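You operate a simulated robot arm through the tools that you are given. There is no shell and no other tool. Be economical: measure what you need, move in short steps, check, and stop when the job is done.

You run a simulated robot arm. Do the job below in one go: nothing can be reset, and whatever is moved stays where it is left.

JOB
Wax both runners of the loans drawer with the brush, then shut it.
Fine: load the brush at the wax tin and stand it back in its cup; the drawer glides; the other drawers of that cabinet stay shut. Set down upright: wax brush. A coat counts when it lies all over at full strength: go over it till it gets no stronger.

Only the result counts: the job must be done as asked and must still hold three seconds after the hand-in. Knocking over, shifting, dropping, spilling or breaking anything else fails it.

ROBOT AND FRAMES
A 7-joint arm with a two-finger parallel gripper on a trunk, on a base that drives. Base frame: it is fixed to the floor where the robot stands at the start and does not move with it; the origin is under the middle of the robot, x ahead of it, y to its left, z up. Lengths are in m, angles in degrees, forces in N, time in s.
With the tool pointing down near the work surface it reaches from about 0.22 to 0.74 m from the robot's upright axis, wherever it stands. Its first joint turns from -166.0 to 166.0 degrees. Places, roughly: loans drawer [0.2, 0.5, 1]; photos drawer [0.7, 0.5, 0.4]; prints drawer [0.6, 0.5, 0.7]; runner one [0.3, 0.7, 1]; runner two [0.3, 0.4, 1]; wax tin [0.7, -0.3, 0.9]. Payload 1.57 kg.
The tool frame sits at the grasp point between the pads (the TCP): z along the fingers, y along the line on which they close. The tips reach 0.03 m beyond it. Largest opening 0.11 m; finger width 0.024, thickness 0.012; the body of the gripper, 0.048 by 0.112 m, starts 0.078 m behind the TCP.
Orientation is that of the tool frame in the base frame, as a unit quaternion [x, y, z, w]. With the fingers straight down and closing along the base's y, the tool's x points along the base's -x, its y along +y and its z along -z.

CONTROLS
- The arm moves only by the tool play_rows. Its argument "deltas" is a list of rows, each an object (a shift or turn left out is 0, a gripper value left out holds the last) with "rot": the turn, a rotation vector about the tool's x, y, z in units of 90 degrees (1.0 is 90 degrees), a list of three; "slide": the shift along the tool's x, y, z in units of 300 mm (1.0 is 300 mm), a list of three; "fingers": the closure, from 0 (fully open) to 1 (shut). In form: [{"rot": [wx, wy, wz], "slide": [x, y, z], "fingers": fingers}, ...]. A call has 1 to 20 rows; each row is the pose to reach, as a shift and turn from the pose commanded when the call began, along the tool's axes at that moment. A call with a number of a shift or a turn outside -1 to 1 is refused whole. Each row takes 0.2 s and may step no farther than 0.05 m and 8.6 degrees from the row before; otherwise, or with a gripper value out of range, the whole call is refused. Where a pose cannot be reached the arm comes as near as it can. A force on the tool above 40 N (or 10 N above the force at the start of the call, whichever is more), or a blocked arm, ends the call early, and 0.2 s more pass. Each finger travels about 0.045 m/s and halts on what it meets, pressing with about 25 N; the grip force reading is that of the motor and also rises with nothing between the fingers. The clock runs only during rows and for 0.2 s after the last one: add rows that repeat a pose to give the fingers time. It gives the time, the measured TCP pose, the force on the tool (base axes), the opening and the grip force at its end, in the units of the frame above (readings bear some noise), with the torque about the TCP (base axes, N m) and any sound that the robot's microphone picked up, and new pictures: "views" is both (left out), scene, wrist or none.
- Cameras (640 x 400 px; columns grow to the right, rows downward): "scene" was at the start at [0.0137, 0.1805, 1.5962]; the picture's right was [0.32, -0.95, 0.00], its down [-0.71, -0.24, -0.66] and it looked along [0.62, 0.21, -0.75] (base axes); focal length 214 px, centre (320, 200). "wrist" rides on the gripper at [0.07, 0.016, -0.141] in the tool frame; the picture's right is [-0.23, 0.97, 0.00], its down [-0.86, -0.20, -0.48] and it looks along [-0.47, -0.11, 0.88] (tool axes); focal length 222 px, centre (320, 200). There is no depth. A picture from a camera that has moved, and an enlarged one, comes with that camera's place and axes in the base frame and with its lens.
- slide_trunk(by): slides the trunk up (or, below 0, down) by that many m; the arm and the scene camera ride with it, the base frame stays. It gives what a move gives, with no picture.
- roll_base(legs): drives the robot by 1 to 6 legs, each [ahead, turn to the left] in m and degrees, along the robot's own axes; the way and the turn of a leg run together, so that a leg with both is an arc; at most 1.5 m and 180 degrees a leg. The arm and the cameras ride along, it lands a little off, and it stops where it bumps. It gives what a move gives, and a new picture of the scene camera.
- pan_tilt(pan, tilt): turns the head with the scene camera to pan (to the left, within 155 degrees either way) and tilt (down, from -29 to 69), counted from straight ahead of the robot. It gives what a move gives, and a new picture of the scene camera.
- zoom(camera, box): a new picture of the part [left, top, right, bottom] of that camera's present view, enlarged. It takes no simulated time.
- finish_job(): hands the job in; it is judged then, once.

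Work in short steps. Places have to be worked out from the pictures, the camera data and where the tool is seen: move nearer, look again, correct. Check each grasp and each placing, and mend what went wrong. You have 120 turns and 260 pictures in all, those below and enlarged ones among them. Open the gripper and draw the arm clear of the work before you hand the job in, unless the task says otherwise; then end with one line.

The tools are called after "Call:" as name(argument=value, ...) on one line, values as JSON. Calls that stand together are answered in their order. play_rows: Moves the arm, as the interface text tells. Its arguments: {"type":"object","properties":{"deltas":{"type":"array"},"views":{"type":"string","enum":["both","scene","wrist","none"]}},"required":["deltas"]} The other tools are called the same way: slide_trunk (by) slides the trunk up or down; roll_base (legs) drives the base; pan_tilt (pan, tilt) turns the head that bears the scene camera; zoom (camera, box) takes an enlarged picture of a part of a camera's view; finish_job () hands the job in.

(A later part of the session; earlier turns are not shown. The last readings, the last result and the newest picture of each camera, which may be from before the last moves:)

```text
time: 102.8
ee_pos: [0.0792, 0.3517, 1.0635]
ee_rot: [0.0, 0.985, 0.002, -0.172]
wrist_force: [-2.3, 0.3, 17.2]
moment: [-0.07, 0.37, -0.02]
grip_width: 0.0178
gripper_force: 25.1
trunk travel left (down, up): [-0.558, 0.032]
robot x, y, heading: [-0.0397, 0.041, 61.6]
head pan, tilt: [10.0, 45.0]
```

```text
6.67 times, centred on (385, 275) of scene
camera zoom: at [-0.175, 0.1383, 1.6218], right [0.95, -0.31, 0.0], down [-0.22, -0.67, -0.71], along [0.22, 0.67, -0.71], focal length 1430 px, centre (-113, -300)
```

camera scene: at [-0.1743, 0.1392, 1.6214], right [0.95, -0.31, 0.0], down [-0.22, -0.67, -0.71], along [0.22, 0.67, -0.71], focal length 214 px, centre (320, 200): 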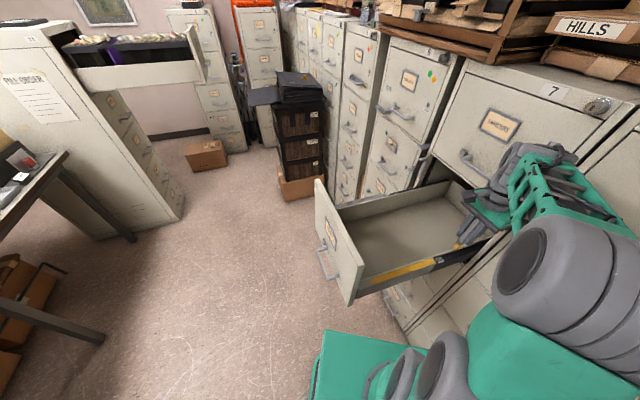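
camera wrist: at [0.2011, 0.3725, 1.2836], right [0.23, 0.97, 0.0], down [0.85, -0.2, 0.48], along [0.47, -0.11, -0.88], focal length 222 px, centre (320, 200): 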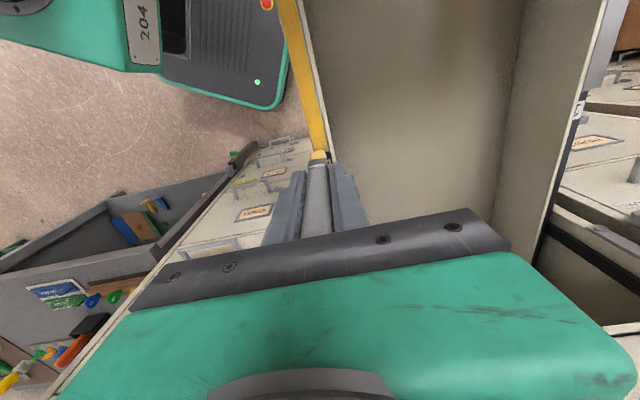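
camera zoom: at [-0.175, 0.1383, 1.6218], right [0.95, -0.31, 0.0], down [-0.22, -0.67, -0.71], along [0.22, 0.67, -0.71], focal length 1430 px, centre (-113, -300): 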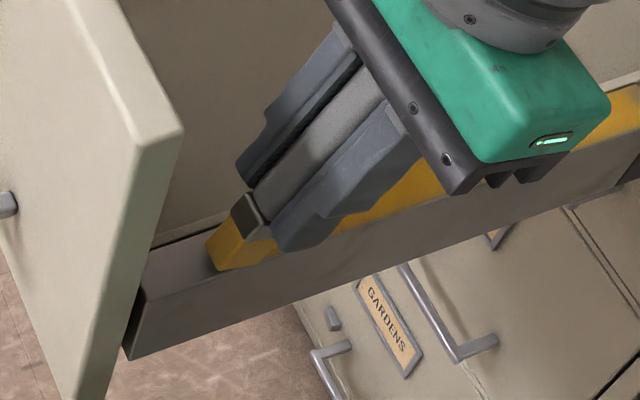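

Solid bristle contact here (17 N, torque consistent with the tip). I ease off slightly and stroke 3 cm toward the front panel, then read the force there.

Call:
play_rows(deltas=[{"slide": [0.0317, 0, 0.0106]}, {"slide": [0.0633, 0, 0.0222]}, {"slide": [0.0946, 0, 0.0335]}], views="none")

Call:
zoom(camera="scene", box=[345, 245, 425, 305])

```text
time: 103.6
ee_pos: [0.05, 0.3496, 1.0618]
ee_rot: [0.0, 0.985, 0.001, -0.173]
wrist_force: [5.2, 0.7, 19.0]
moment: [-0.08, -0.08, -0.02]
grip_width: 0.0175
gripper_force: 25.3
trunk travel left (down, up): [-0.558, 0.032]
robot x, y, heading: [-0.0287, 0.0407, 61.6]
head pan, tilt: [10.0, 45.0]
```

```text
6.67 times, centred on (385, 275) of scene
camera zoom: at [-0.1738, 0.1383, 1.6215], right [0.95, -0.31, 0.0], down [-0.22, -0.67, -0.71], along [0.22, 0.67, -0.71], focal length 1430 px, centre (-113, -300)
```

zoom: 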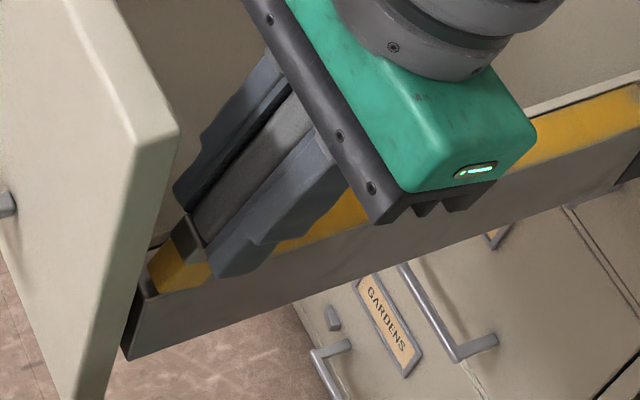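

The bristles now definitely press on the front end (19 N at the tip). I stroke back, lift, and look for wax there.

Call:
play_rows(deltas=[{"slide": [-0.0317, 0.006, -0.0116]}, {"slide": [0, 0.006, 0]}, {"slide": [-0.0317, -0.006, -0.0126]}, {"slide": [-0.08, 0, -0.06]}, {"slide": [-0.13, 0, -0.16]}, {"slide": [-0.2, 0, -0.28]}], views="wrist")

Call:
zoom(camera="scene", box=[345, 235, 465, 305])

Call:
zoom(camera="wrist", box=[240, 40, 400, 190])

```text
time: 105.0
ee_pos: [0.1335, 0.354, 1.1204]
ee_rot: [0.0, 0.985, 0.0, -0.174]
wrist_force: [0.2, -0.4, -0.4]
moment: [-0.01, 0.01, -0.05]
grip_width: 0.0175
gripper_force: 24.9
trunk travel left (down, up): [-0.558, 0.032]
robot x, y, heading: [-0.0336, 0.0405, 61.9]
head pan, tilt: [10.0, 45.0]
camera wrist: at [0.1149, 0.3687, 1.2781], right [0.21, 0.97, -0.08], down [0.97, -0.2, 0.16], along [0.14, -0.11, -0.98], focal length 222 px, centre (320, 200)
```

wrist: 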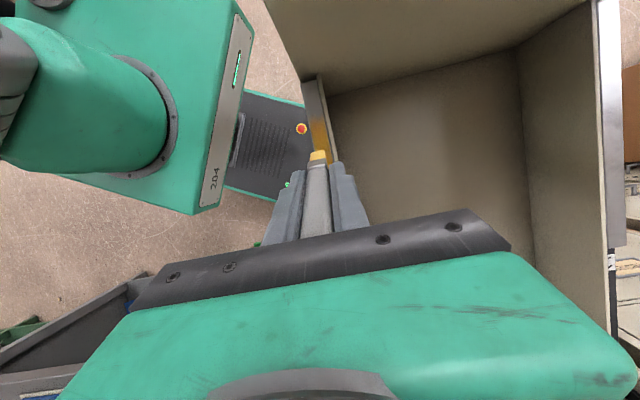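

```text
5.33 times, centred on (405, 270) of scene
camera zoom: at [-0.1737, 0.1392, 1.6214], right [0.95, -0.31, 0.0], down [-0.22, -0.67, -0.71], along [0.22, 0.67, -0.71], focal length 1144 px, centre (-133, -173)
```

zoom: 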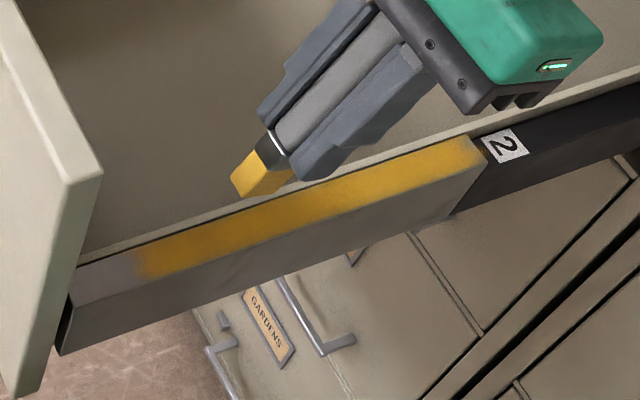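

```text
2.67 times, centred on (320, 115) of wrist
camera zoom: at [0.1149, 0.3687, 1.2781], right [0.21, 0.97, -0.08], down [0.97, -0.2, 0.16], along [0.14, -0.11, -0.98], focal length 592 px, centre (320, 427)
```

zoom: 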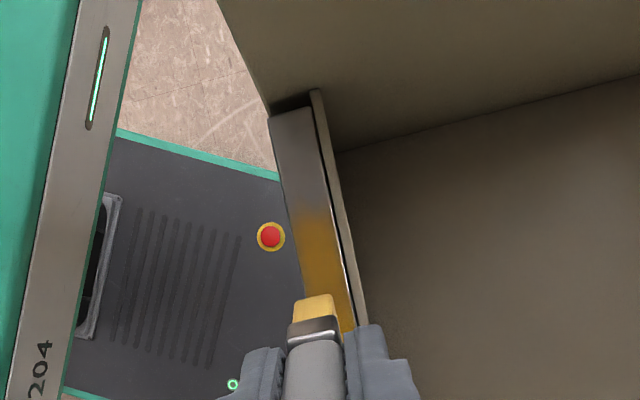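

Confirmed: the front 4 cm simply do not take wax, so the waxed face of runner two runs from x 0.053 to the label end. I go over the coated part once more with the tool upright, starting at the label end.

Call:
play_rows(deltas=[{"slide": [-0.13, 0, -0.08], "rot": [0, -0.075, 0]}, {"slide": [-0.26, 0, -0.1], "rot": [0, -0.15, 0]}, {"slide": [-0.4, 0, -0.1], "rot": [0, -0.222, 0]}, {"slide": [-0.5, 0, -0.05], "rot": [0, -0.222, 0]}, {"slide": [-0.51, 0, -0.02], "rot": [0, -0.222, 0]}, {"slide": [-0.52, 0, 0.005], "rot": [0, -0.222, 0]}], views="none")

Call:
zoom(camera="wrist", box=[280, 100, 360, 180])

```text
time: 106.4
ee_pos: [0.281, 0.3535, 1.0663]
ee_rot: [0.0, 1.0, 0.001, 0.0]
wrist_force: [-0.7, 0.7, -0.6]
moment: [0.0, -0.01, -0.01]
grip_width: 0.0176
gripper_force: 25.2
trunk travel left (down, up): [-0.558, 0.032]
robot x, y, heading: [-0.0345, 0.0434, 61.8]
head pan, tilt: [10.0, 45.0]
```

```text
5.00 times, centred on (320, 140) of wrist
camera zoom: at [0.2096, 0.3673, 1.2074], right [0.23, 0.97, 0.0], down [0.86, -0.2, 0.48], along [0.47, -0.11, -0.88], focal length 1111 px, centre (320, 500)
```

zoom: 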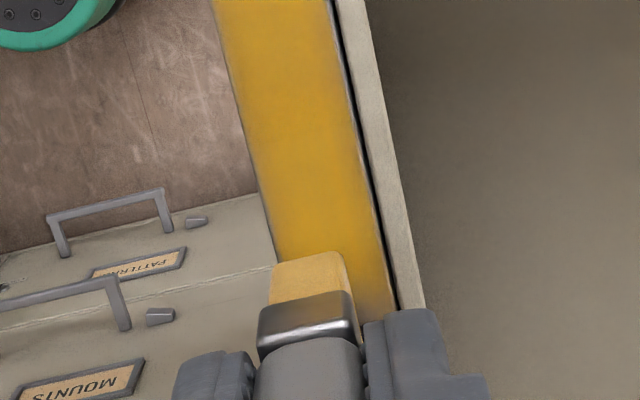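

The rail is about 25 mm wide and the bristles 16 mm, so I need two lanes, about y 0.352 and 0.361. I lower onto the label end in fine steps.

Call:
play_rows(deltas=[{"slide": [0, 0.024, 0.005]}, {"slide": [0, 0.024, 0.009]}, {"slide": [0, 0.024, 0.013]}], views="none")

Call:
play_rows(deltas=[{"slide": [0, 0, 0.0025]}, {"slide": [0, 0, 0.004]}], views="none")

```text
time: 107.2
ee_pos: [0.2802, 0.3592, 1.0623]
ee_rot: [0.0, 1.0, 0.0, 0.0]
wrist_force: [0.0, 0.8, -0.4]
moment: [-0.01, 0.0, 0.02]
grip_width: 0.0177
gripper_force: 24.7
trunk travel left (down, up): [-0.558, 0.032]
robot x, y, heading: [-0.0365, 0.0431, 62.0]
head pan, tilt: [10.0, 45.0]
```

```text
time: 107.8
ee_pos: [0.2809, 0.36, 1.0614]
ee_rot: [0.0, 1.0, 0.0, 0.001]
wrist_force: [0.4, -0.8, 3.4]
moment: [0.03, -0.04, 0.04]
grip_width: 0.0176
gripper_force: 25.1
trunk travel left (down, up): [-0.558, 0.032]
robot x, y, heading: [-0.0314, 0.04, 61.8]
head pan, tilt: [10.0, 45.0]
```

Light contact of 3.4 N at z 1.061. I press slightly more and run both lanes over the whole length.

Call:
play_rows(deltas=[{"slide": [-0.04, 0.004, 0.002]}, {"slide": [0.05, 0.004, 0.002]}, {"slide": [0.15, 0.004, 0.002]}, {"slide": [0.25, 0.004, 0.002]}, {"slide": [0.35, 0.004, 0.002]}, {"slide": [0.45, 0.004, 0.002]}, {"slide": [0.55, 0.004, 0.002]}, {"slide": [0.65, 0.004, 0.002]}, {"slide": [0.74, 0.004, 0.002]}, {"slide": [0.74, -0.028, 0.002]}, {"slide": [0.65, -0.028, 0.002]}, {"slide": [0.55, -0.028, 0.002]}, {"slide": [0.45, -0.028, 0.002]}, {"slide": [0.35, -0.028, 0.002]}, {"slide": [0.25, -0.028, 0.002]}, {"slide": [0.15, -0.028, 0.002]}, {"slide": [0.05, -0.028, 0.002]}, {"slide": [-0.04, -0.028, 0.002]}, {"slide": [-0.04, 0.004, 0.002]}, {"slide": [0.05, 0.004, 0.002]}], views="none")

Call:
zoom(camera="scene", box=[345, 235, 465, 305])

Call:
zoom(camera="wrist", box=[260, 40, 360, 180])

```text
time: 112.0
ee_pos: [0.2664, 0.3616, 1.0611]
ee_rot: [-0.001, 1.0, 0.0, 0.0]
wrist_force: [0.2, 0.1, -0.2]
moment: [0.01, 0.04, -0.03]
grip_width: 0.0176
gripper_force: 25.5
trunk travel left (down, up): [-0.558, 0.032]
robot x, y, heading: [-0.0343, 0.0409, 61.9]
head pan, tilt: [10.0, 45.0]
```

```text
5.33 times, centred on (405, 270) of scene
camera zoom: at [-0.1747, 0.139, 1.6214], right [0.95, -0.31, 0.0], down [-0.22, -0.67, -0.71], along [0.22, 0.67, -0.71], focal length 1144 px, centre (-133, -173)
```

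zoom: 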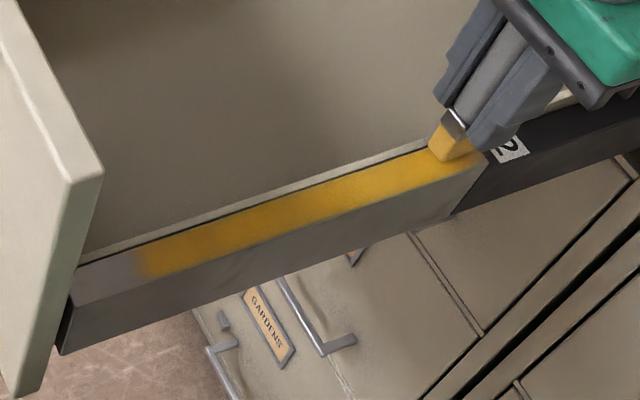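

```text
2.86 times, centred on (310, 110) of wrist
camera zoom: at [0.1946, 0.3761, 1.2028], right [0.23, 0.97, 0.0], down [0.85, -0.2, 0.48], along [0.47, -0.11, -0.88], focal length 635 px, centre (349, 457)
```

zoom: 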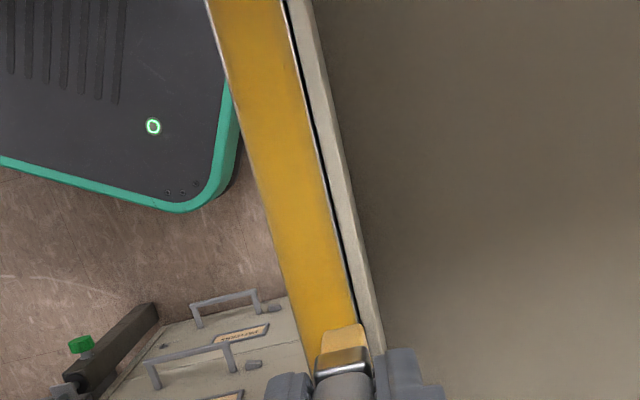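

Runner two is uniformly coated. I lift and carry the brush across the drawer toward runner one, which should be at y about 0.685.

Call:
play_rows(deltas=[{"slide": [0, 0, -0.15]}, {"slide": [0.02, 0.02, -0.3]}, {"slide": [0.08, 0.12, -0.4]}, {"slide": [0.14, 0.26, -0.42]}, {"slide": [0.2, 0.4, -0.42]}, {"slide": [0.26, 0.54, -0.42]}, {"slide": [0.32, 0.68, -0.42]}, {"slide": [0.34, 0.8, -0.42]}, {"slide": [0.34, 0.8, -0.42]}], views="none")

Call:
roll_base(legs=[[0.05, 0]])

Call:
play_rows(deltas=[{"slide": [0, 0, 0]}], views="wrist")

```text
time: 114.0
ee_pos: [0.1629, 0.5984, 1.187]
ee_rot: [0.0, 1.0, 0.0, 0.0]
wrist_force: [0.1, 0.2, -0.6]
moment: [0.01, 0.04, -0.01]
grip_width: 0.0174
gripper_force: 25.1
trunk travel left (down, up): [-0.558, 0.032]
robot x, y, heading: [-0.0348, 0.0364, 61.8]
head pan, tilt: [10.0, 45.0]
```

```text
time: 114.9
ee_pos: [0.1858, 0.643, 1.1867]
ee_rot: [-0.002, 1.0, -0.001, 0.001]
wrist_force: [-0.1, -0.5, -0.7]
moment: [0.0, 0.05, 0.01]
grip_width: 0.0176
gripper_force: 25.2
trunk travel left (down, up): [-0.558, 0.032]
robot x, y, heading: [-0.0124, 0.0828, 61.6]
head pan, tilt: [10.0, 45.0]
camera scene: at [-0.1505, 0.1839, 1.6213], right [0.95, -0.31, 0.0], down [-0.22, -0.67, -0.71], along [0.22, 0.67, -0.71], focal length 214 px, centre (320, 200)
```

scene: 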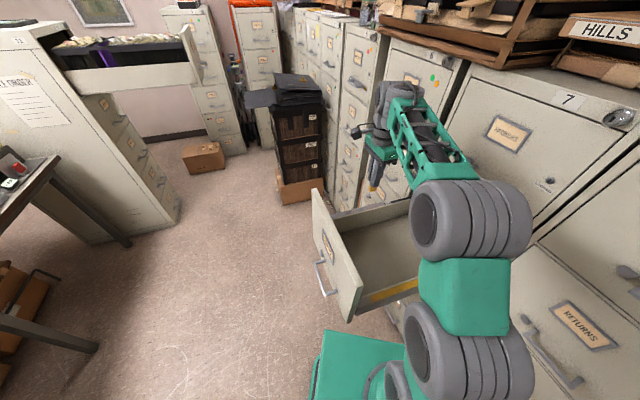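

```text
time: 115.3
ee_pos: [0.1853, 0.6427, 1.1878]
ee_rot: [-0.001, 1.0, 0.0, 0.0]
wrist_force: [0.3, -0.1, -0.1]
moment: [-0.01, -0.01, -0.02]
grip_width: 0.0175
gripper_force: 25.1
trunk travel left (down, up): [-0.558, 0.032]
robot x, y, heading: [-0.0119, 0.0864, 62.0]
head pan, tilt: [10.0, 45.0]
camera wrist: at [0.1144, 0.6571, 1.329], right [0.23, 0.97, 0.0], down [0.86, -0.2, 0.48], along [0.47, -0.11, -0.88], focal length 222 px, centre (320, 200)
```

wrist: 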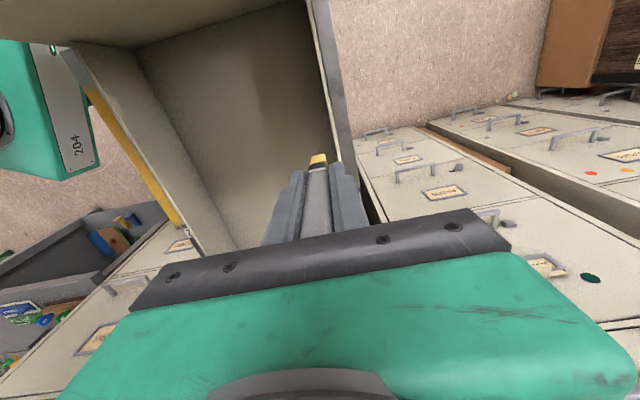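

Runner one's top face lies at about y 0.665 to 0.689. I move above it and down to just over the surface, then check alignment.

Call:
play_rows(deltas=[{"slide": [0, 0.06, 0.05]}, {"slide": [0, 0.124, 0.15]}, {"slide": [0, 0.124, 0.28]}, {"slide": [0, 0.124, 0.38]}, {"slide": [0, 0.124, 0.38]}], views="none")

Call:
zoom(camera="wrist", box=[260, 60, 380, 180])

Call:
zoom(camera="scene", box=[300, 140, 440, 240])

```text
time: 116.5
ee_pos: [0.1837, 0.6805, 1.0738]
ee_rot: [0.0, 1.0, 0.0, 0.0]
wrist_force: [0.4, -0.1, -0.2]
moment: [-0.01, -0.02, -0.04]
grip_width: 0.0177
gripper_force: 24.9
trunk travel left (down, up): [-0.558, 0.032]
robot x, y, heading: [-0.011, 0.0827, 61.9]
head pan, tilt: [10.0, 45.0]
```

```text
3.33 times, centred on (320, 120) of wrist
camera zoom: at [0.1128, 0.6951, 1.2151], right [0.23, 0.97, 0.0], down [0.86, -0.2, 0.48], along [0.47, -0.11, -0.88], focal length 740 px, centre (320, 467)
```

zoom: 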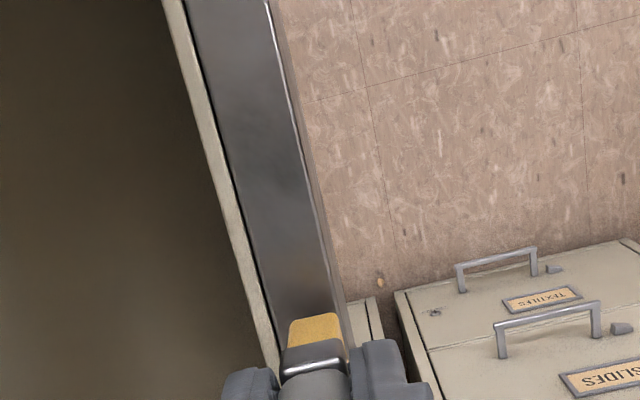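

```text
4.00 times, centred on (370, 190) of scene
camera zoom: at [-0.151, 0.183, 1.6214], right [0.95, -0.31, 0.0], down [-0.22, -0.67, -0.71], along [0.22, 0.67, -0.71], focal length 858 px, centre (120, 240)
```

zoom: 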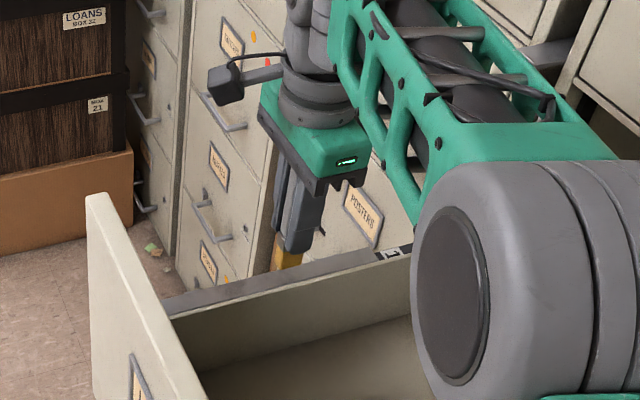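

Alignment is good. I lower to the expected contact height in fine steps.

Call:
play_rows(deltas=[{"slide": [0, 0.005, 0.02]}, {"slide": [0, 0.005, 0.034]}, {"slide": [0, 0.005, 0.039]}, {"slide": [0, 0.005, 0.042]}], views="none")

Call:
play_rows(deltas=[{"slide": [0, 0, 0.002]}, {"slide": [0, 0, 0.004]}], views="none")

```text
time: 117.5
ee_pos: [0.1862, 0.6801, 1.0608]
ee_rot: [-0.001, 1.0, 0.0, 0.0]
wrist_force: [0.2, 0.0, -0.1]
moment: [-0.01, 0.01, 0.02]
grip_width: 0.0174
gripper_force: 25.2
trunk travel left (down, up): [-0.558, 0.032]
robot x, y, heading: [-0.0169, 0.0849, 61.8]
head pan, tilt: [10.0, 45.0]
```

```text
time: 118.1
ee_pos: [0.1861, 0.6804, 1.0601]
ee_rot: [-0.001, 1.0, 0.0, 0.001]
wrist_force: [0.1, -0.1, -1.1]
moment: [0.0, -0.01, 0.01]
grip_width: 0.0177
gripper_force: 25.2
trunk travel left (down, up): [-0.558, 0.032]
robot x, y, heading: [-0.0133, 0.0852, 61.9]
head pan, tilt: [10.0, 45.0]
```

Not yet in contact; a bit further.

Call:
play_rows(deltas=[{"slide": [0, 0, 0.002]}, {"slide": [0, 0, 0.004]}], views="none")

Call:
play_rows(deltas=[{"slide": [0, 0, 0.002]}, {"slide": [0, 0, 0.004]}], views="none")

```text
time: 118.7
ee_pos: [0.1857, 0.6823, 1.0597]
ee_rot: [-0.001, 1.0, 0.001, 0.0]
wrist_force: [-0.9, -0.1, 4.2]
moment: [0.03, 0.07, -0.03]
grip_width: 0.0173
gripper_force: 24.8
trunk travel left (down, up): [-0.558, 0.032]
robot x, y, heading: [-0.0063, 0.0863, 61.9]
head pan, tilt: [10.0, 45.0]
```

```text
time: 119.3
ee_pos: [0.186, 0.6812, 1.0583]
ee_rot: [0.0, 1.0, 0.002, 0.001]
wrist_force: [0.5, 1.1, 13.8]
moment: [-0.01, 0.08, 0.01]
grip_width: 0.0176
gripper_force: 25.2
trunk travel left (down, up): [-0.558, 0.032]
robot x, y, heading: [-0.014, 0.0861, 61.4]
head pan, tilt: [10.0, 45.0]
```

Good pressure (13.8 N). I ease a hair and run the whole length of runner one in two lanes.

Call:
play_rows(deltas=[{"slide": [0.1, 0.003, -0.001]}, {"slide": [0.2, 0.003, -0.001]}, {"slide": [0.3, 0.003, -0.001]}, {"slide": [0.38, 0.003, -0.001]}, {"slide": [0.42, 0.003, -0.001]}, {"slide": [0.42, -0.027, -0.001]}, {"slide": [0.34, -0.027, -0.001]}, {"slide": [0.24, -0.027, -0.001]}, {"slide": [0.14, -0.027, -0.001]}, {"slide": [0.04, -0.027, -0.001]}, {"slide": [-0.06, -0.027, -0.001]}, {"slide": [-0.16, -0.027, -0.001]}, {"slide": [-0.26, -0.027, -0.001]}, {"slide": [-0.35, -0.027, -0.001]}, {"slide": [-0.35, 0.003, -0.001]}, {"slide": [-0.26, 0.003, -0.001]}, {"slide": [-0.16, 0.003, -0.001]}, {"slide": [-0.06, 0.003, -0.001]}, {"slide": [0, 0.003, -0.001]}], views="none")

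Call:
zoom(camera="wrist", box=[260, 60, 380, 180])

Call:
zoom(camera="scene", box=[300, 140, 440, 240])

```text
time: 123.3
ee_pos: [0.1876, 0.6815, 1.0584]
ee_rot: [0.0, 1.0, 0.0, 0.0]
wrist_force: [1.7, -0.3, 8.6]
moment: [-0.04, 0.03, 0.02]
grip_width: 0.0175
gripper_force: 24.4
trunk travel left (down, up): [-0.558, 0.032]
robot x, y, heading: [-0.0128, 0.0865, 61.5]
head pan, tilt: [10.0, 45.0]
```

```text
3.33 times, centred on (320, 120) of wrist
camera zoom: at [0.1151, 0.6959, 1.1993], right [0.23, 0.97, 0.0], down [0.85, -0.2, 0.48], along [0.47, -0.11, -0.88], focal length 740 px, centre (320, 467)
```

zoom: 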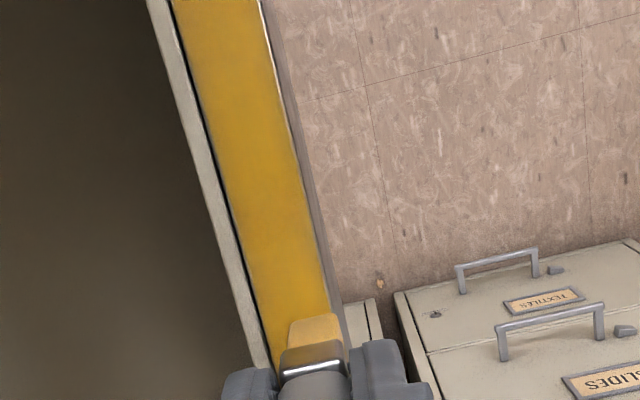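

```text
4.00 times, centred on (370, 190) of scene
camera zoom: at [-0.1511, 0.1822, 1.6215], right [0.95, -0.31, 0.0], down [-0.22, -0.67, -0.71], along [0.22, 0.67, -0.71], focal length 858 px, centre (120, 240)
```

zoom: 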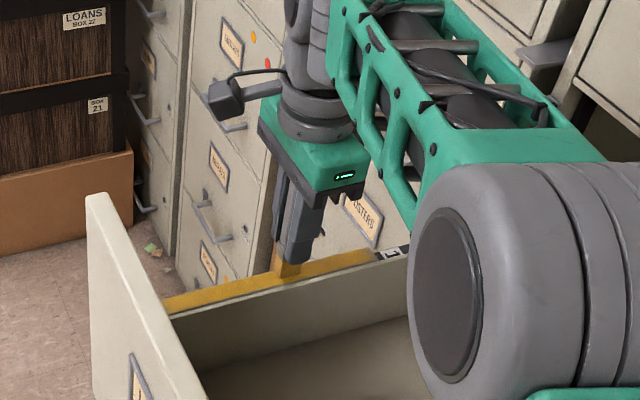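

Runner one is taking the wax well. I run both lanes once more for full strength.

Call:
play_rows(deltas=[{"slide": [0.1, -0.012, 0]}, {"slide": [0.2, -0.012, 0]}, {"slide": [0.3, -0.012, 0]}, {"slide": [0.38, 0, 0]}, {"slide": [0.44, 0, 0]}, {"slide": [0.44, -0.03, 0]}, {"slide": [0.34, -0.03, 0]}, {"slide": [0.24, -0.03, 0]}, {"slide": [0.14, -0.03, 0]}, {"slide": [0.04, -0.03, 0]}, {"slide": [-0.06, -0.03, 0]}, {"slide": [-0.16, -0.03, 0]}, {"slide": [-0.26, -0.03, 0]}, {"slide": [-0.36, -0.03, 0]}, {"slide": [-0.36, 0, 0]}, {"slide": [-0.26, 0, 0]}, {"slide": [-0.16, 0, 0]}, {"slide": [-0.06, 0, 0]}, {"slide": [0.04, 0, 0]}, {"slide": [0.14, 0, 0]}], views="none")

Call:
play_rows(deltas=[{"slide": [0.1, 0, 0]}, {"slide": [0.2, 0, 0]}, {"slide": [0.3, 0, 0]}, {"slide": [0.3, -0.03, 0]}, {"slide": [0.2, -0.03, 0]}, {"slide": [0.1, -0.03, 0]}, {"slide": [0, -0.015, 0]}, {"slide": [0, -0.015, -0.1]}, {"slide": [-0.1, -0.015, -0.2]}, {"slide": [-0.25, -0.015, -0.25]}, {"slide": [-0.38, -0.015, -0.25]}], views="wrist")

Call:
zoom(camera="wrist", box=[250, 0, 380, 180])

Call:
zoom(camera="scene", box=[330, 180, 430, 240])

```text
time: 127.5
ee_pos: [0.1404, 0.6819, 1.0564]
ee_rot: [-0.001, 1.0, -0.001, 0.0]
wrist_force: [-0.3, -0.1, -1.2]
moment: [0.01, -0.02, -0.01]
grip_width: 0.0175
gripper_force: 25.0
trunk travel left (down, up): [-0.558, 0.032]
robot x, y, heading: [-0.0112, 0.0841, 61.7]
head pan, tilt: [10.0, 45.0]
```

```text
time: 129.9
ee_pos: [0.2616, 0.6783, 1.1317]
ee_rot: [-0.001, 1.0, 0.0, 0.0]
wrist_force: [0.3, -0.8, 0.8]
moment: [0.01, 0.03, -0.01]
grip_width: 0.0174
gripper_force: 24.8
trunk travel left (down, up): [-0.558, 0.032]
robot x, y, heading: [-0.0101, 0.0832, 61.7]
head pan, tilt: [10.0, 45.0]
camera wrist: at [0.1899, 0.6923, 1.2739], right [0.23, 0.97, 0.0], down [0.86, -0.2, 0.48], along [0.47, -0.11, -0.88], focal length 222 px, centre (320, 200)
```

wrist: 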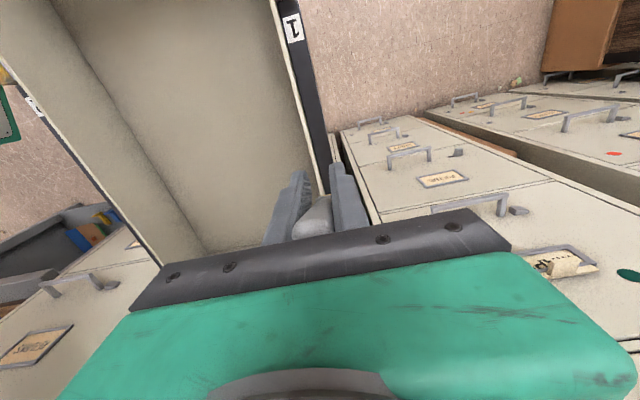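

```text
2.22 times, centred on (315, 90) of wrist
camera zoom: at [0.1899, 0.6923, 1.2739], right [0.23, 0.97, 0.0], down [0.86, -0.2, 0.48], along [0.47, -0.11, -0.88], focal length 494 px, centre (331, 444)
```

zoom: 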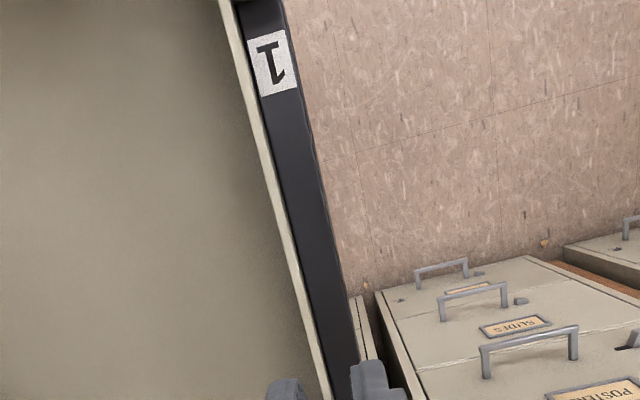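

```text
6.40 times, centred on (380, 210) of scene
camera zoom: at [-0.1504, 0.183, 1.6214], right [0.95, -0.31, 0.0], down [-0.22, -0.67, -0.71], along [0.22, 0.67, -0.71], focal length 1373 px, centre (-64, 136)
```

zoom: 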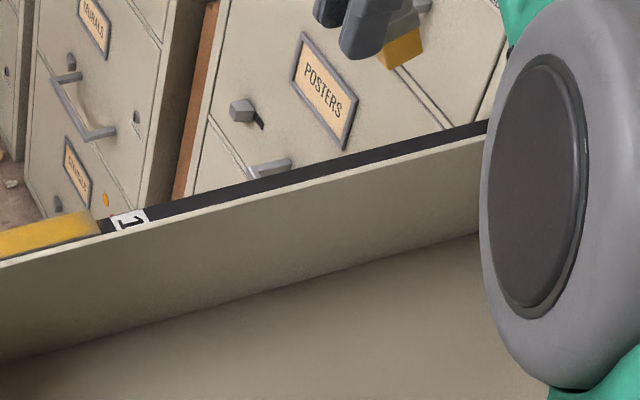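

The drawer has glided about 17 cm further out, dragged by the last strokes, and the brush seems to have turned in the grip. I look at both more closely.

Call:
pan_tilt(pan=15, tilt=45)

Call:
zoom(camera="scene", box=[360, 100, 500, 220])

Call:
zoom(camera="wrist", box=[260, 150, 390, 250])

```text
time: 130.5
ee_pos: [0.2603, 0.6764, 1.1315]
ee_rot: [-0.001, 1.0, 0.0, 0.0]
wrist_force: [-0.8, -0.2, -0.8]
moment: [0.03, 0.01, 0.0]
grip_width: 0.0174
gripper_force: 24.9
trunk travel left (down, up): [-0.558, 0.032]
robot x, y, heading: [-0.0149, 0.0873, 61.7]
head pan, tilt: [15.0, 45.0]
camera scene: at [-0.1576, 0.1848, 1.6214], right [0.97, -0.23, 0.0], down [-0.16, -0.69, -0.71], along [0.16, 0.69, -0.71], focal length 214 px, centre (320, 200)
```

scene: 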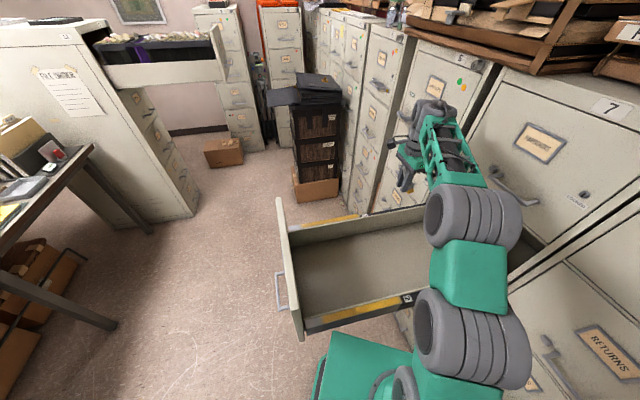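

```text
3.33 times, centred on (430, 160) of scene
camera zoom: at [-0.1576, 0.1848, 1.6214], right [0.97, -0.23, 0.0], down [-0.16, -0.69, -0.71], along [0.16, 0.69, -0.71], focal length 715 px, centre (-47, 333)
```

zoom: 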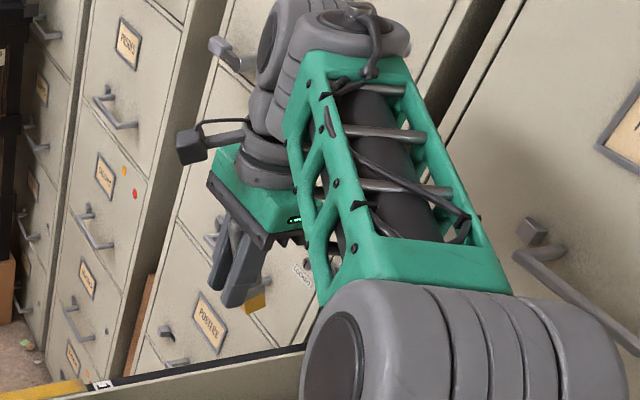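

```text
4.00 times, centred on (325, 200) of wrist
camera zoom: at [0.1888, 0.6925, 1.2737], right [0.23, 0.97, 0.0], down [0.86, -0.2, 0.48], along [0.47, -0.11, -0.88], focal length 888 px, centre (300, 200)
```

zoom: 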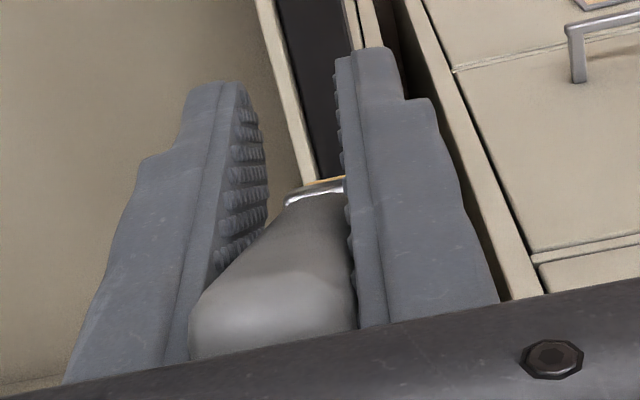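

The brush has tilted about 38 degrees in the grip, with its tip now at roughly TCP + (0.04, 0, -0.05). Before dealing with that, I check the coat on both runners.

Call:
zoom(camera="scene", box=[270, 200, 430, 340])

Call:
zoom(camera="scene", box=[280, 200, 380, 250])

```text
2.86 times, centred on (350, 270) of scene
camera zoom: at [-0.1576, 0.1848, 1.6214], right [0.97, -0.23, 0.0], down [-0.16, -0.69, -0.71], along [0.16, 0.69, -0.71], focal length 613 px, centre (234, 0)
```

zoom: 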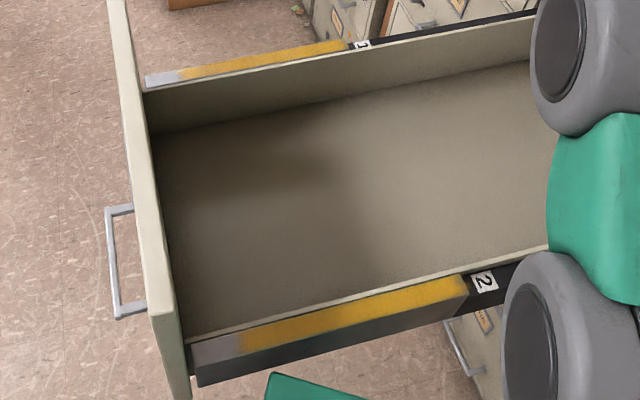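

```text
6.40 times, centred on (330, 225) of scene
camera zoom: at [-0.1576, 0.1848, 1.6214], right [0.97, -0.23, 0.0], down [-0.16, -0.69, -0.71], along [0.16, 0.69, -0.71], focal length 1373 px, centre (256, 40)
```

zoom: 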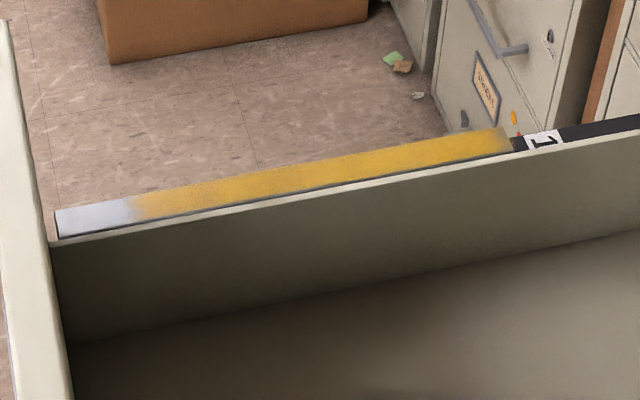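

Both coats match, except the last centimetre of runner one by its label looks weaker. I tilt the tool 38 degrees so the brush hangs upright again and bring it above that spot, now near x 0.11.

Call:
play_rows(deltas=[{"slide": [0.08, 0.01, 0], "rot": [0, 0.085, 0]}, {"slide": [0.16, 0.02, 0], "rot": [0, 0.17, 0]}, {"slide": [0.25, 0.02, 0], "rot": [0, 0.255, 0]}, {"slide": [0.34, 0.02, 0], "rot": [0, 0.34, 0]}, {"slide": [0.43, 0.02, 0], "rot": [0, 0.42, 0]}, {"slide": [0.5, 0.02, 0.06], "rot": [0, 0.42, 0]}, {"slide": [0.5, 0.02, 0.16], "rot": [0, 0.42, 0]}, {"slide": [0.5, 0.02, 0.22], "rot": [0, 0.42, 0]}, {"slide": [0.5, 0.02, 0.22], "rot": [0, 0.42, 0]}], views="wrist")

Call:
zoom(camera="scene", box=[310, 160, 430, 250])

Call:
zoom(camera="wrist", box=[260, 80, 380, 220])

```text
time: 132.5
ee_pos: [0.0855, 0.65, 1.0386]
ee_rot: [-0.001, 0.946, 0.0, -0.323]
wrist_force: [-1.0, 0.3, -0.6]
moment: [0.01, -0.01, 0.0]
grip_width: 0.0176
gripper_force: 24.7
out of reach, approached as far as the arm can: row 1, 2, 3, 4, 5, 6, 7, 8, 9
trunk travel left (down, up): [-0.558, 0.032]
robot x, y, heading: [-0.0095, 0.0866, 61.8]
head pan, tilt: [15.0, 45.0]
camera wrist: at [0.115, 0.6644, 1.1937], right [0.18, 0.97, -0.14], down [0.97, -0.2, -0.15], along [-0.17, -0.11, -0.98], focal length 222 px, centre (320, 200)
```

wrist: 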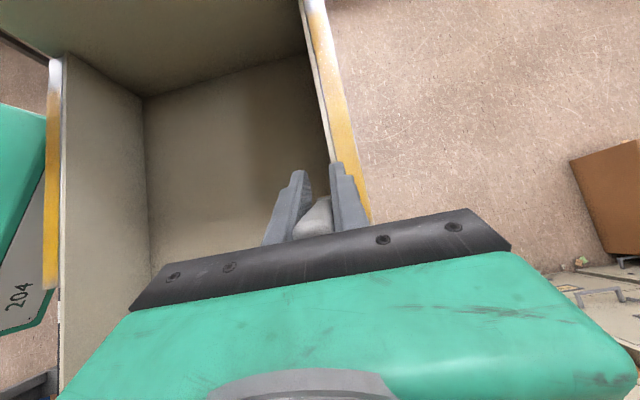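

```text
4.44 times, centred on (370, 205) of scene
camera zoom: at [-0.1583, 0.1844, 1.6214], right [0.97, -0.23, 0.0], down [-0.16, -0.69, -0.71], along [0.16, 0.69, -0.71], focal length 953 px, centre (98, 178)
```

zoom: 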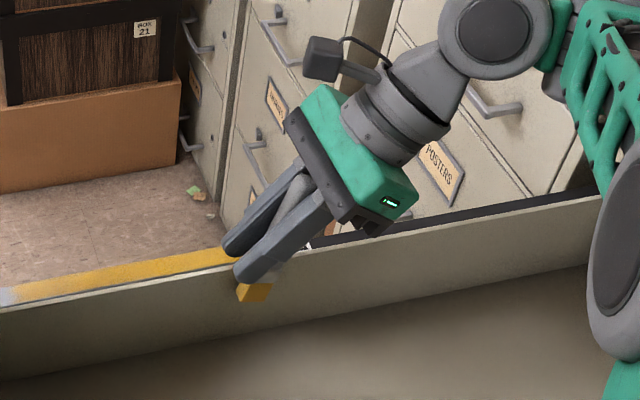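

```text
2.86 times, centred on (320, 150) of wrist
camera zoom: at [0.115, 0.6644, 1.1937], right [0.18, 0.97, -0.14], down [0.97, -0.2, -0.15], along [-0.17, -0.11, -0.98], focal length 635 px, centre (320, 343)
```

zoom: 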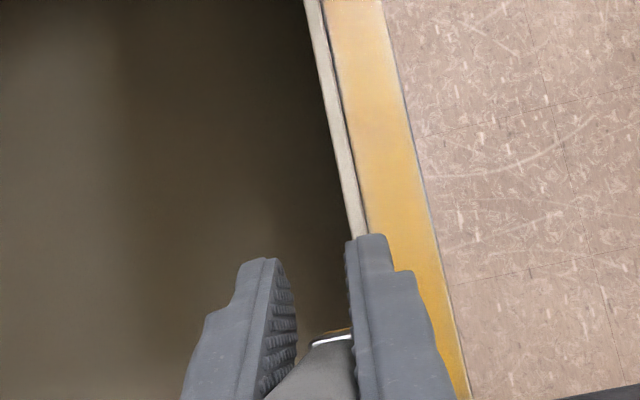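

The tilted pose was out of reach and stopped short, with the brush hanging inside the drawer. I lift it straight up and drive the base a few centimetres closer.

Call:
play_rows(deltas=[{"slide": [0.061, 0, -0.079]}, {"slide": [0.122, 0, -0.158]}, {"slide": [0.19, 0, -0.24]}, {"slide": [0.19, 0, -0.24]}], views="none")

Call:
roll_base(legs=[[0.05, 0]])

```text
time: 133.5
ee_pos: [0.0674, 0.6212, 1.0807]
ee_rot: [0.0, 0.946, 0.0, -0.324]
wrist_force: [-0.6, 0.1, -0.7]
moment: [0.01, -0.02, -0.06]
grip_width: 0.0173
gripper_force: 25.3
out of reach, approached as far as the arm can: row 1, 2, 3, 4
trunk travel left (down, up): [-0.558, 0.032]
robot x, y, heading: [-0.0109, 0.087, 61.7]
head pan, tilt: [15.0, 45.0]
```

```text
time: 134.4
ee_pos: [0.0741, 0.6344, 1.0836]
ee_rot: [-0.004, 0.946, 0.001, -0.324]
wrist_force: [0.2, 0.2, -1.3]
moment: [0.0, 0.02, 0.05]
grip_width: 0.0175
gripper_force: 24.8
trunk travel left (down, up): [-0.558, 0.032]
robot x, y, heading: [-0.007, 0.1049, 62.5]
head pan, tilt: [15.0, 45.0]
stopped in leg 1: the robot was blocked; the commanded pose is now the measured one
camera scene: at [-0.148, 0.1934, 1.6221], right [0.98, -0.22, 0.0], down [-0.16, -0.69, -0.71], along [0.15, 0.69, -0.7], focal length 214 px, centre (320, 200)
```

scene: 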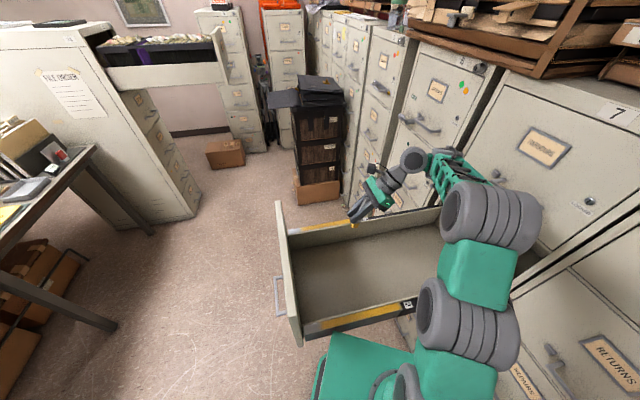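

The base is blocked after 2 cm, so I back off 2 cm and instead use a smaller tool tilt of 20 degrees, which should be within reach, and hover over the weak end of runner one.

Call:
roll_base(legs=[[-0.015, 0]])

Call:
play_rows(deltas=[{"slide": [-0.03, 0.03, -0.03], "rot": [0, -0.07, 0]}, {"slide": [-0.06, 0.09, -0.03], "rot": [0, -0.14, 0]}, {"slide": [-0.09, 0.15, -0.03], "rot": [0, -0.2, 0]}, {"slide": [-0.097, 0.21, -0.02], "rot": [0, -0.2, 0]}, {"slide": [-0.097, 0.21, -0.01], "rot": [0, -0.2, 0]}], views="none")

Call:
zoom(camera="scene", box=[310, 150, 430, 250])

Call:
zoom(camera="wrist", box=[260, 60, 380, 220])

```text
time: 135.2
ee_pos: [0.0663, 0.6286, 1.0806]
ee_rot: [-0.004, 0.946, -0.003, -0.324]
wrist_force: [0.1, -0.7, 0.6]
moment: [0.02, -0.02, 0.01]
grip_width: 0.0173
gripper_force: 24.7
trunk travel left (down, up): [-0.558, 0.032]
robot x, y, heading: [-0.0068, 0.0925, 62.1]
head pan, tilt: [15.0, 45.0]
camera scene: at [-0.1548, 0.1895, 1.6215], right [0.98, -0.22, 0.0], down [-0.16, -0.69, -0.71], along [0.16, 0.69, -0.71], focal length 214 px, centre (320, 200)
```

scene: 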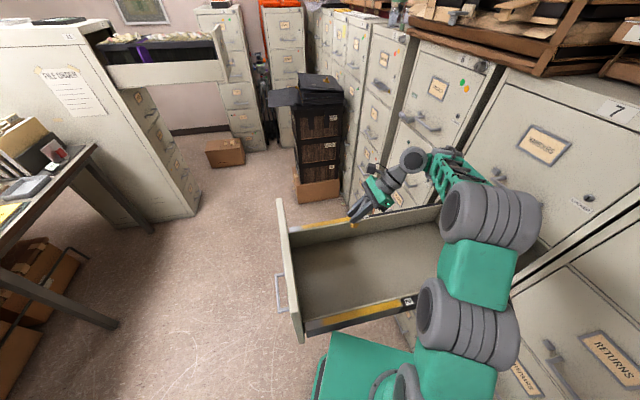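

```text
time: 136.4
ee_pos: [0.0915, 0.6917, 1.0649]
ee_rot: [-0.004, 0.985, -0.002, -0.171]
wrist_force: [0.1, 0.0, -0.6]
moment: [-0.05, 0.03, 0.02]
grip_width: 0.0176
gripper_force: 25.4
trunk travel left (down, up): [-0.558, 0.032]
robot x, y, heading: [-0.0047, 0.0923, 62.0]
head pan, tilt: [15.0, 45.0]
```

```text
4.00 times, centred on (370, 200) of scene
camera zoom: at [-0.1545, 0.1906, 1.6214], right [0.98, -0.22, 0.0], down [-0.16, -0.69, -0.71], along [0.16, 0.69, -0.71], focal length 858 px, centre (120, 200)
```

zoom: 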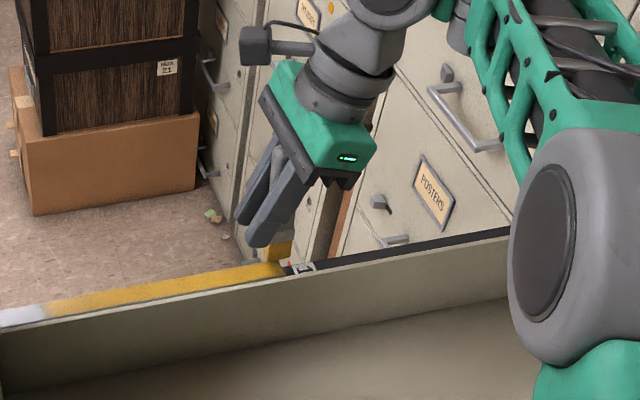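

```text
2.50 times, centred on (320, 140) of wrist
camera zoom: at [0.0722, 0.7063, 1.2222], right [0.21, 0.97, -0.08], down [0.97, -0.19, 0.16], along [0.14, -0.11, -0.98], focal length 555 px, centre (320, 350)
```

zoom: 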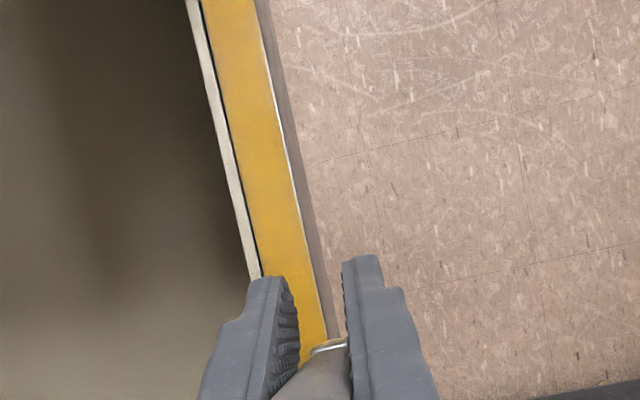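

The bristle tip is just above the weak end, slightly too far out in y. I shift it inwards and lower it gently to dab the spot.

Call:
play_rows(deltas=[{"slide": [0.006, -0.03, 0.01]}, {"slide": [0.002, -0.03, 0.025]}, {"slide": [0.001, -0.03, 0.036]}, {"slide": [0, -0.03, 0.04]}], views="none")

Call:
zoom(camera="scene", box=[330, 180, 400, 230])

```text
time: 137.2
ee_pos: [0.0887, 0.686, 1.0627]
ee_rot: [-0.005, 0.986, 0.007, -0.169]
wrist_force: [1.0, 0.2, 12.1]
moment: [0.0, -0.14, 0.01]
grip_width: 0.018
gripper_force: 25.2
trunk travel left (down, up): [-0.558, 0.032]
robot x, y, heading: [-0.0026, 0.0921, 62.3]
head pan, tilt: [15.0, 45.0]
stopped in row 4: the force on the tool passed its limit (the readings are from after the stop); the commanded pose is now the measured one
```

```text
8.00 times, centred on (365, 205) of scene
camera zoom: at [-0.1549, 0.1893, 1.6212], right [0.98, -0.22, 0.0], down [-0.16, -0.69, -0.71], along [0.16, 0.69, -0.71], focal length 1716 px, centre (-40, 160)
```

zoom: 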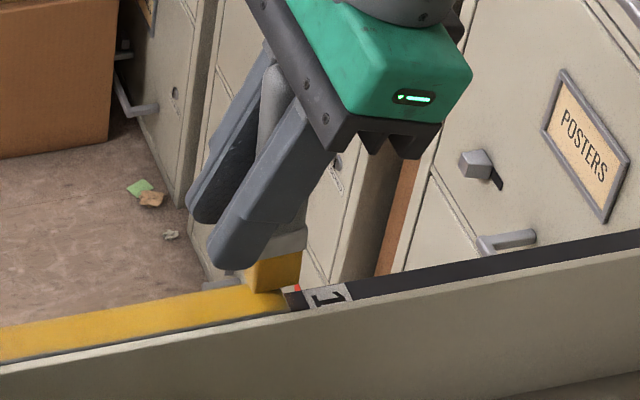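

Contact at the end of runner one. I relax slightly and make tiny sideways moves there, then lift and look.

Call:
play_rows(deltas=[{"slide": [0, 0, -0.001]}, {"slide": [0, -0.02, -0.001]}, {"slide": [0, 0.01, -0.001]}, {"slide": [0, -0.02, -0.001]}, {"slide": [0, 0.01, -0.001]}, {"slide": [0.02, 0, -0.06]}, {"slide": [0.05, 0, -0.15]}, {"slide": [0.05, 0, -0.25]}, {"slide": [0.05, -0.1, -0.32]}], views="none")

Call:
zoom(camera="scene", box=[310, 170, 410, 240])

Call:
zoom(camera="scene", box=[280, 280, 430, 350])

```text
time: 139.2
ee_pos: [0.0937, 0.6662, 1.1219]
ee_rot: [-0.003, 0.985, 0.003, -0.17]
wrist_force: [-0.1, 0.7, -0.8]
moment: [-0.01, 0.01, 0.01]
grip_width: 0.0177
gripper_force: 24.8
out of reach, approached as far as the arm can: row 8, 9
trunk travel left (down, up): [-0.558, 0.032]
robot x, y, heading: [-0.0099, 0.0922, 62.1]
head pan, tilt: [15.0, 45.0]
```

```text
5.71 times, centred on (360, 205) of scene
camera zoom: at [-0.1545, 0.192, 1.6212], right [0.98, -0.22, 0.0], down [-0.16, -0.69, -0.71], along [0.16, 0.69, -0.71], focal length 1226 px, centre (91, 171)
```

zoom: 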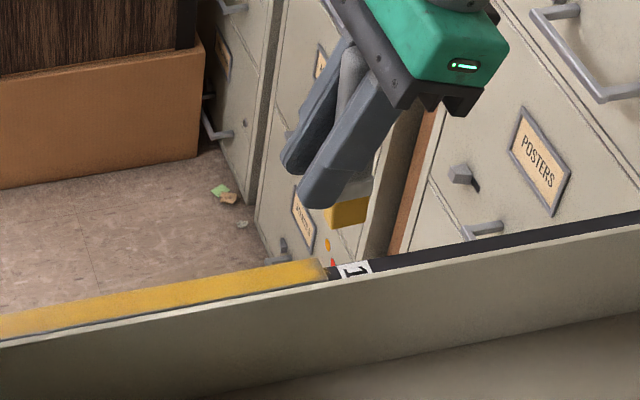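

```text
4.27 times, centred on (355, 315) of scene
camera zoom: at [-0.1545, 0.192, 1.6212], right [0.98, -0.22, 0.0], down [-0.16, -0.69, -0.71], along [0.16, 0.69, -0.71], focal length 915 px, centre (171, -291)
```

zoom: 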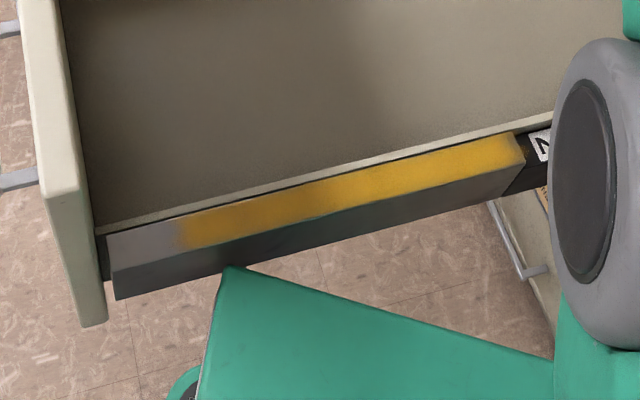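

I enlarge both label ends to compare their strength.

Call:
zoom(camera="scene", box=[340, 200, 380, 230])

Call:
zoom(camera="scene", box=[370, 285, 420, 325])

```text
13.33 times, centred on (360, 215) of scene
camera zoom: at [-0.1545, 0.192, 1.6212], right [0.98, -0.22, 0.0], down [-0.16, -0.69, -0.71], along [0.16, 0.69, -0.71], focal length 2860 px, centre (-213, 0)
```

zoom: 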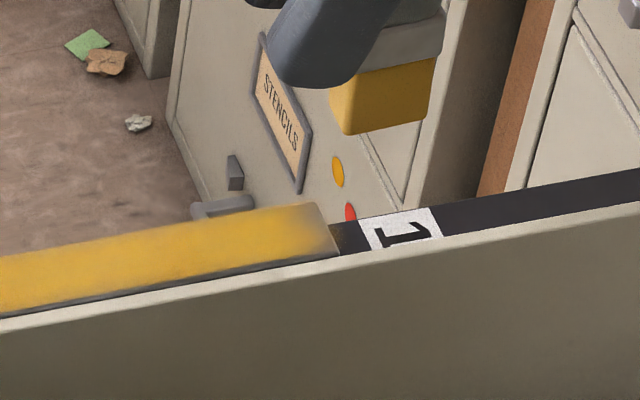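

```text
10.00 times, centred on (395, 305) of scene
camera zoom: at [-0.1545, 0.192, 1.6212], right [0.98, -0.22, 0.0], down [-0.16, -0.69, -0.71], along [0.16, 0.69, -0.71], focal length 2145 px, centre (-430, -850)
```

zoom: 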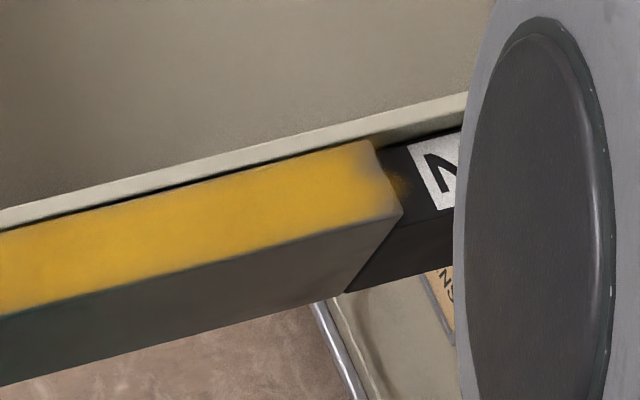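

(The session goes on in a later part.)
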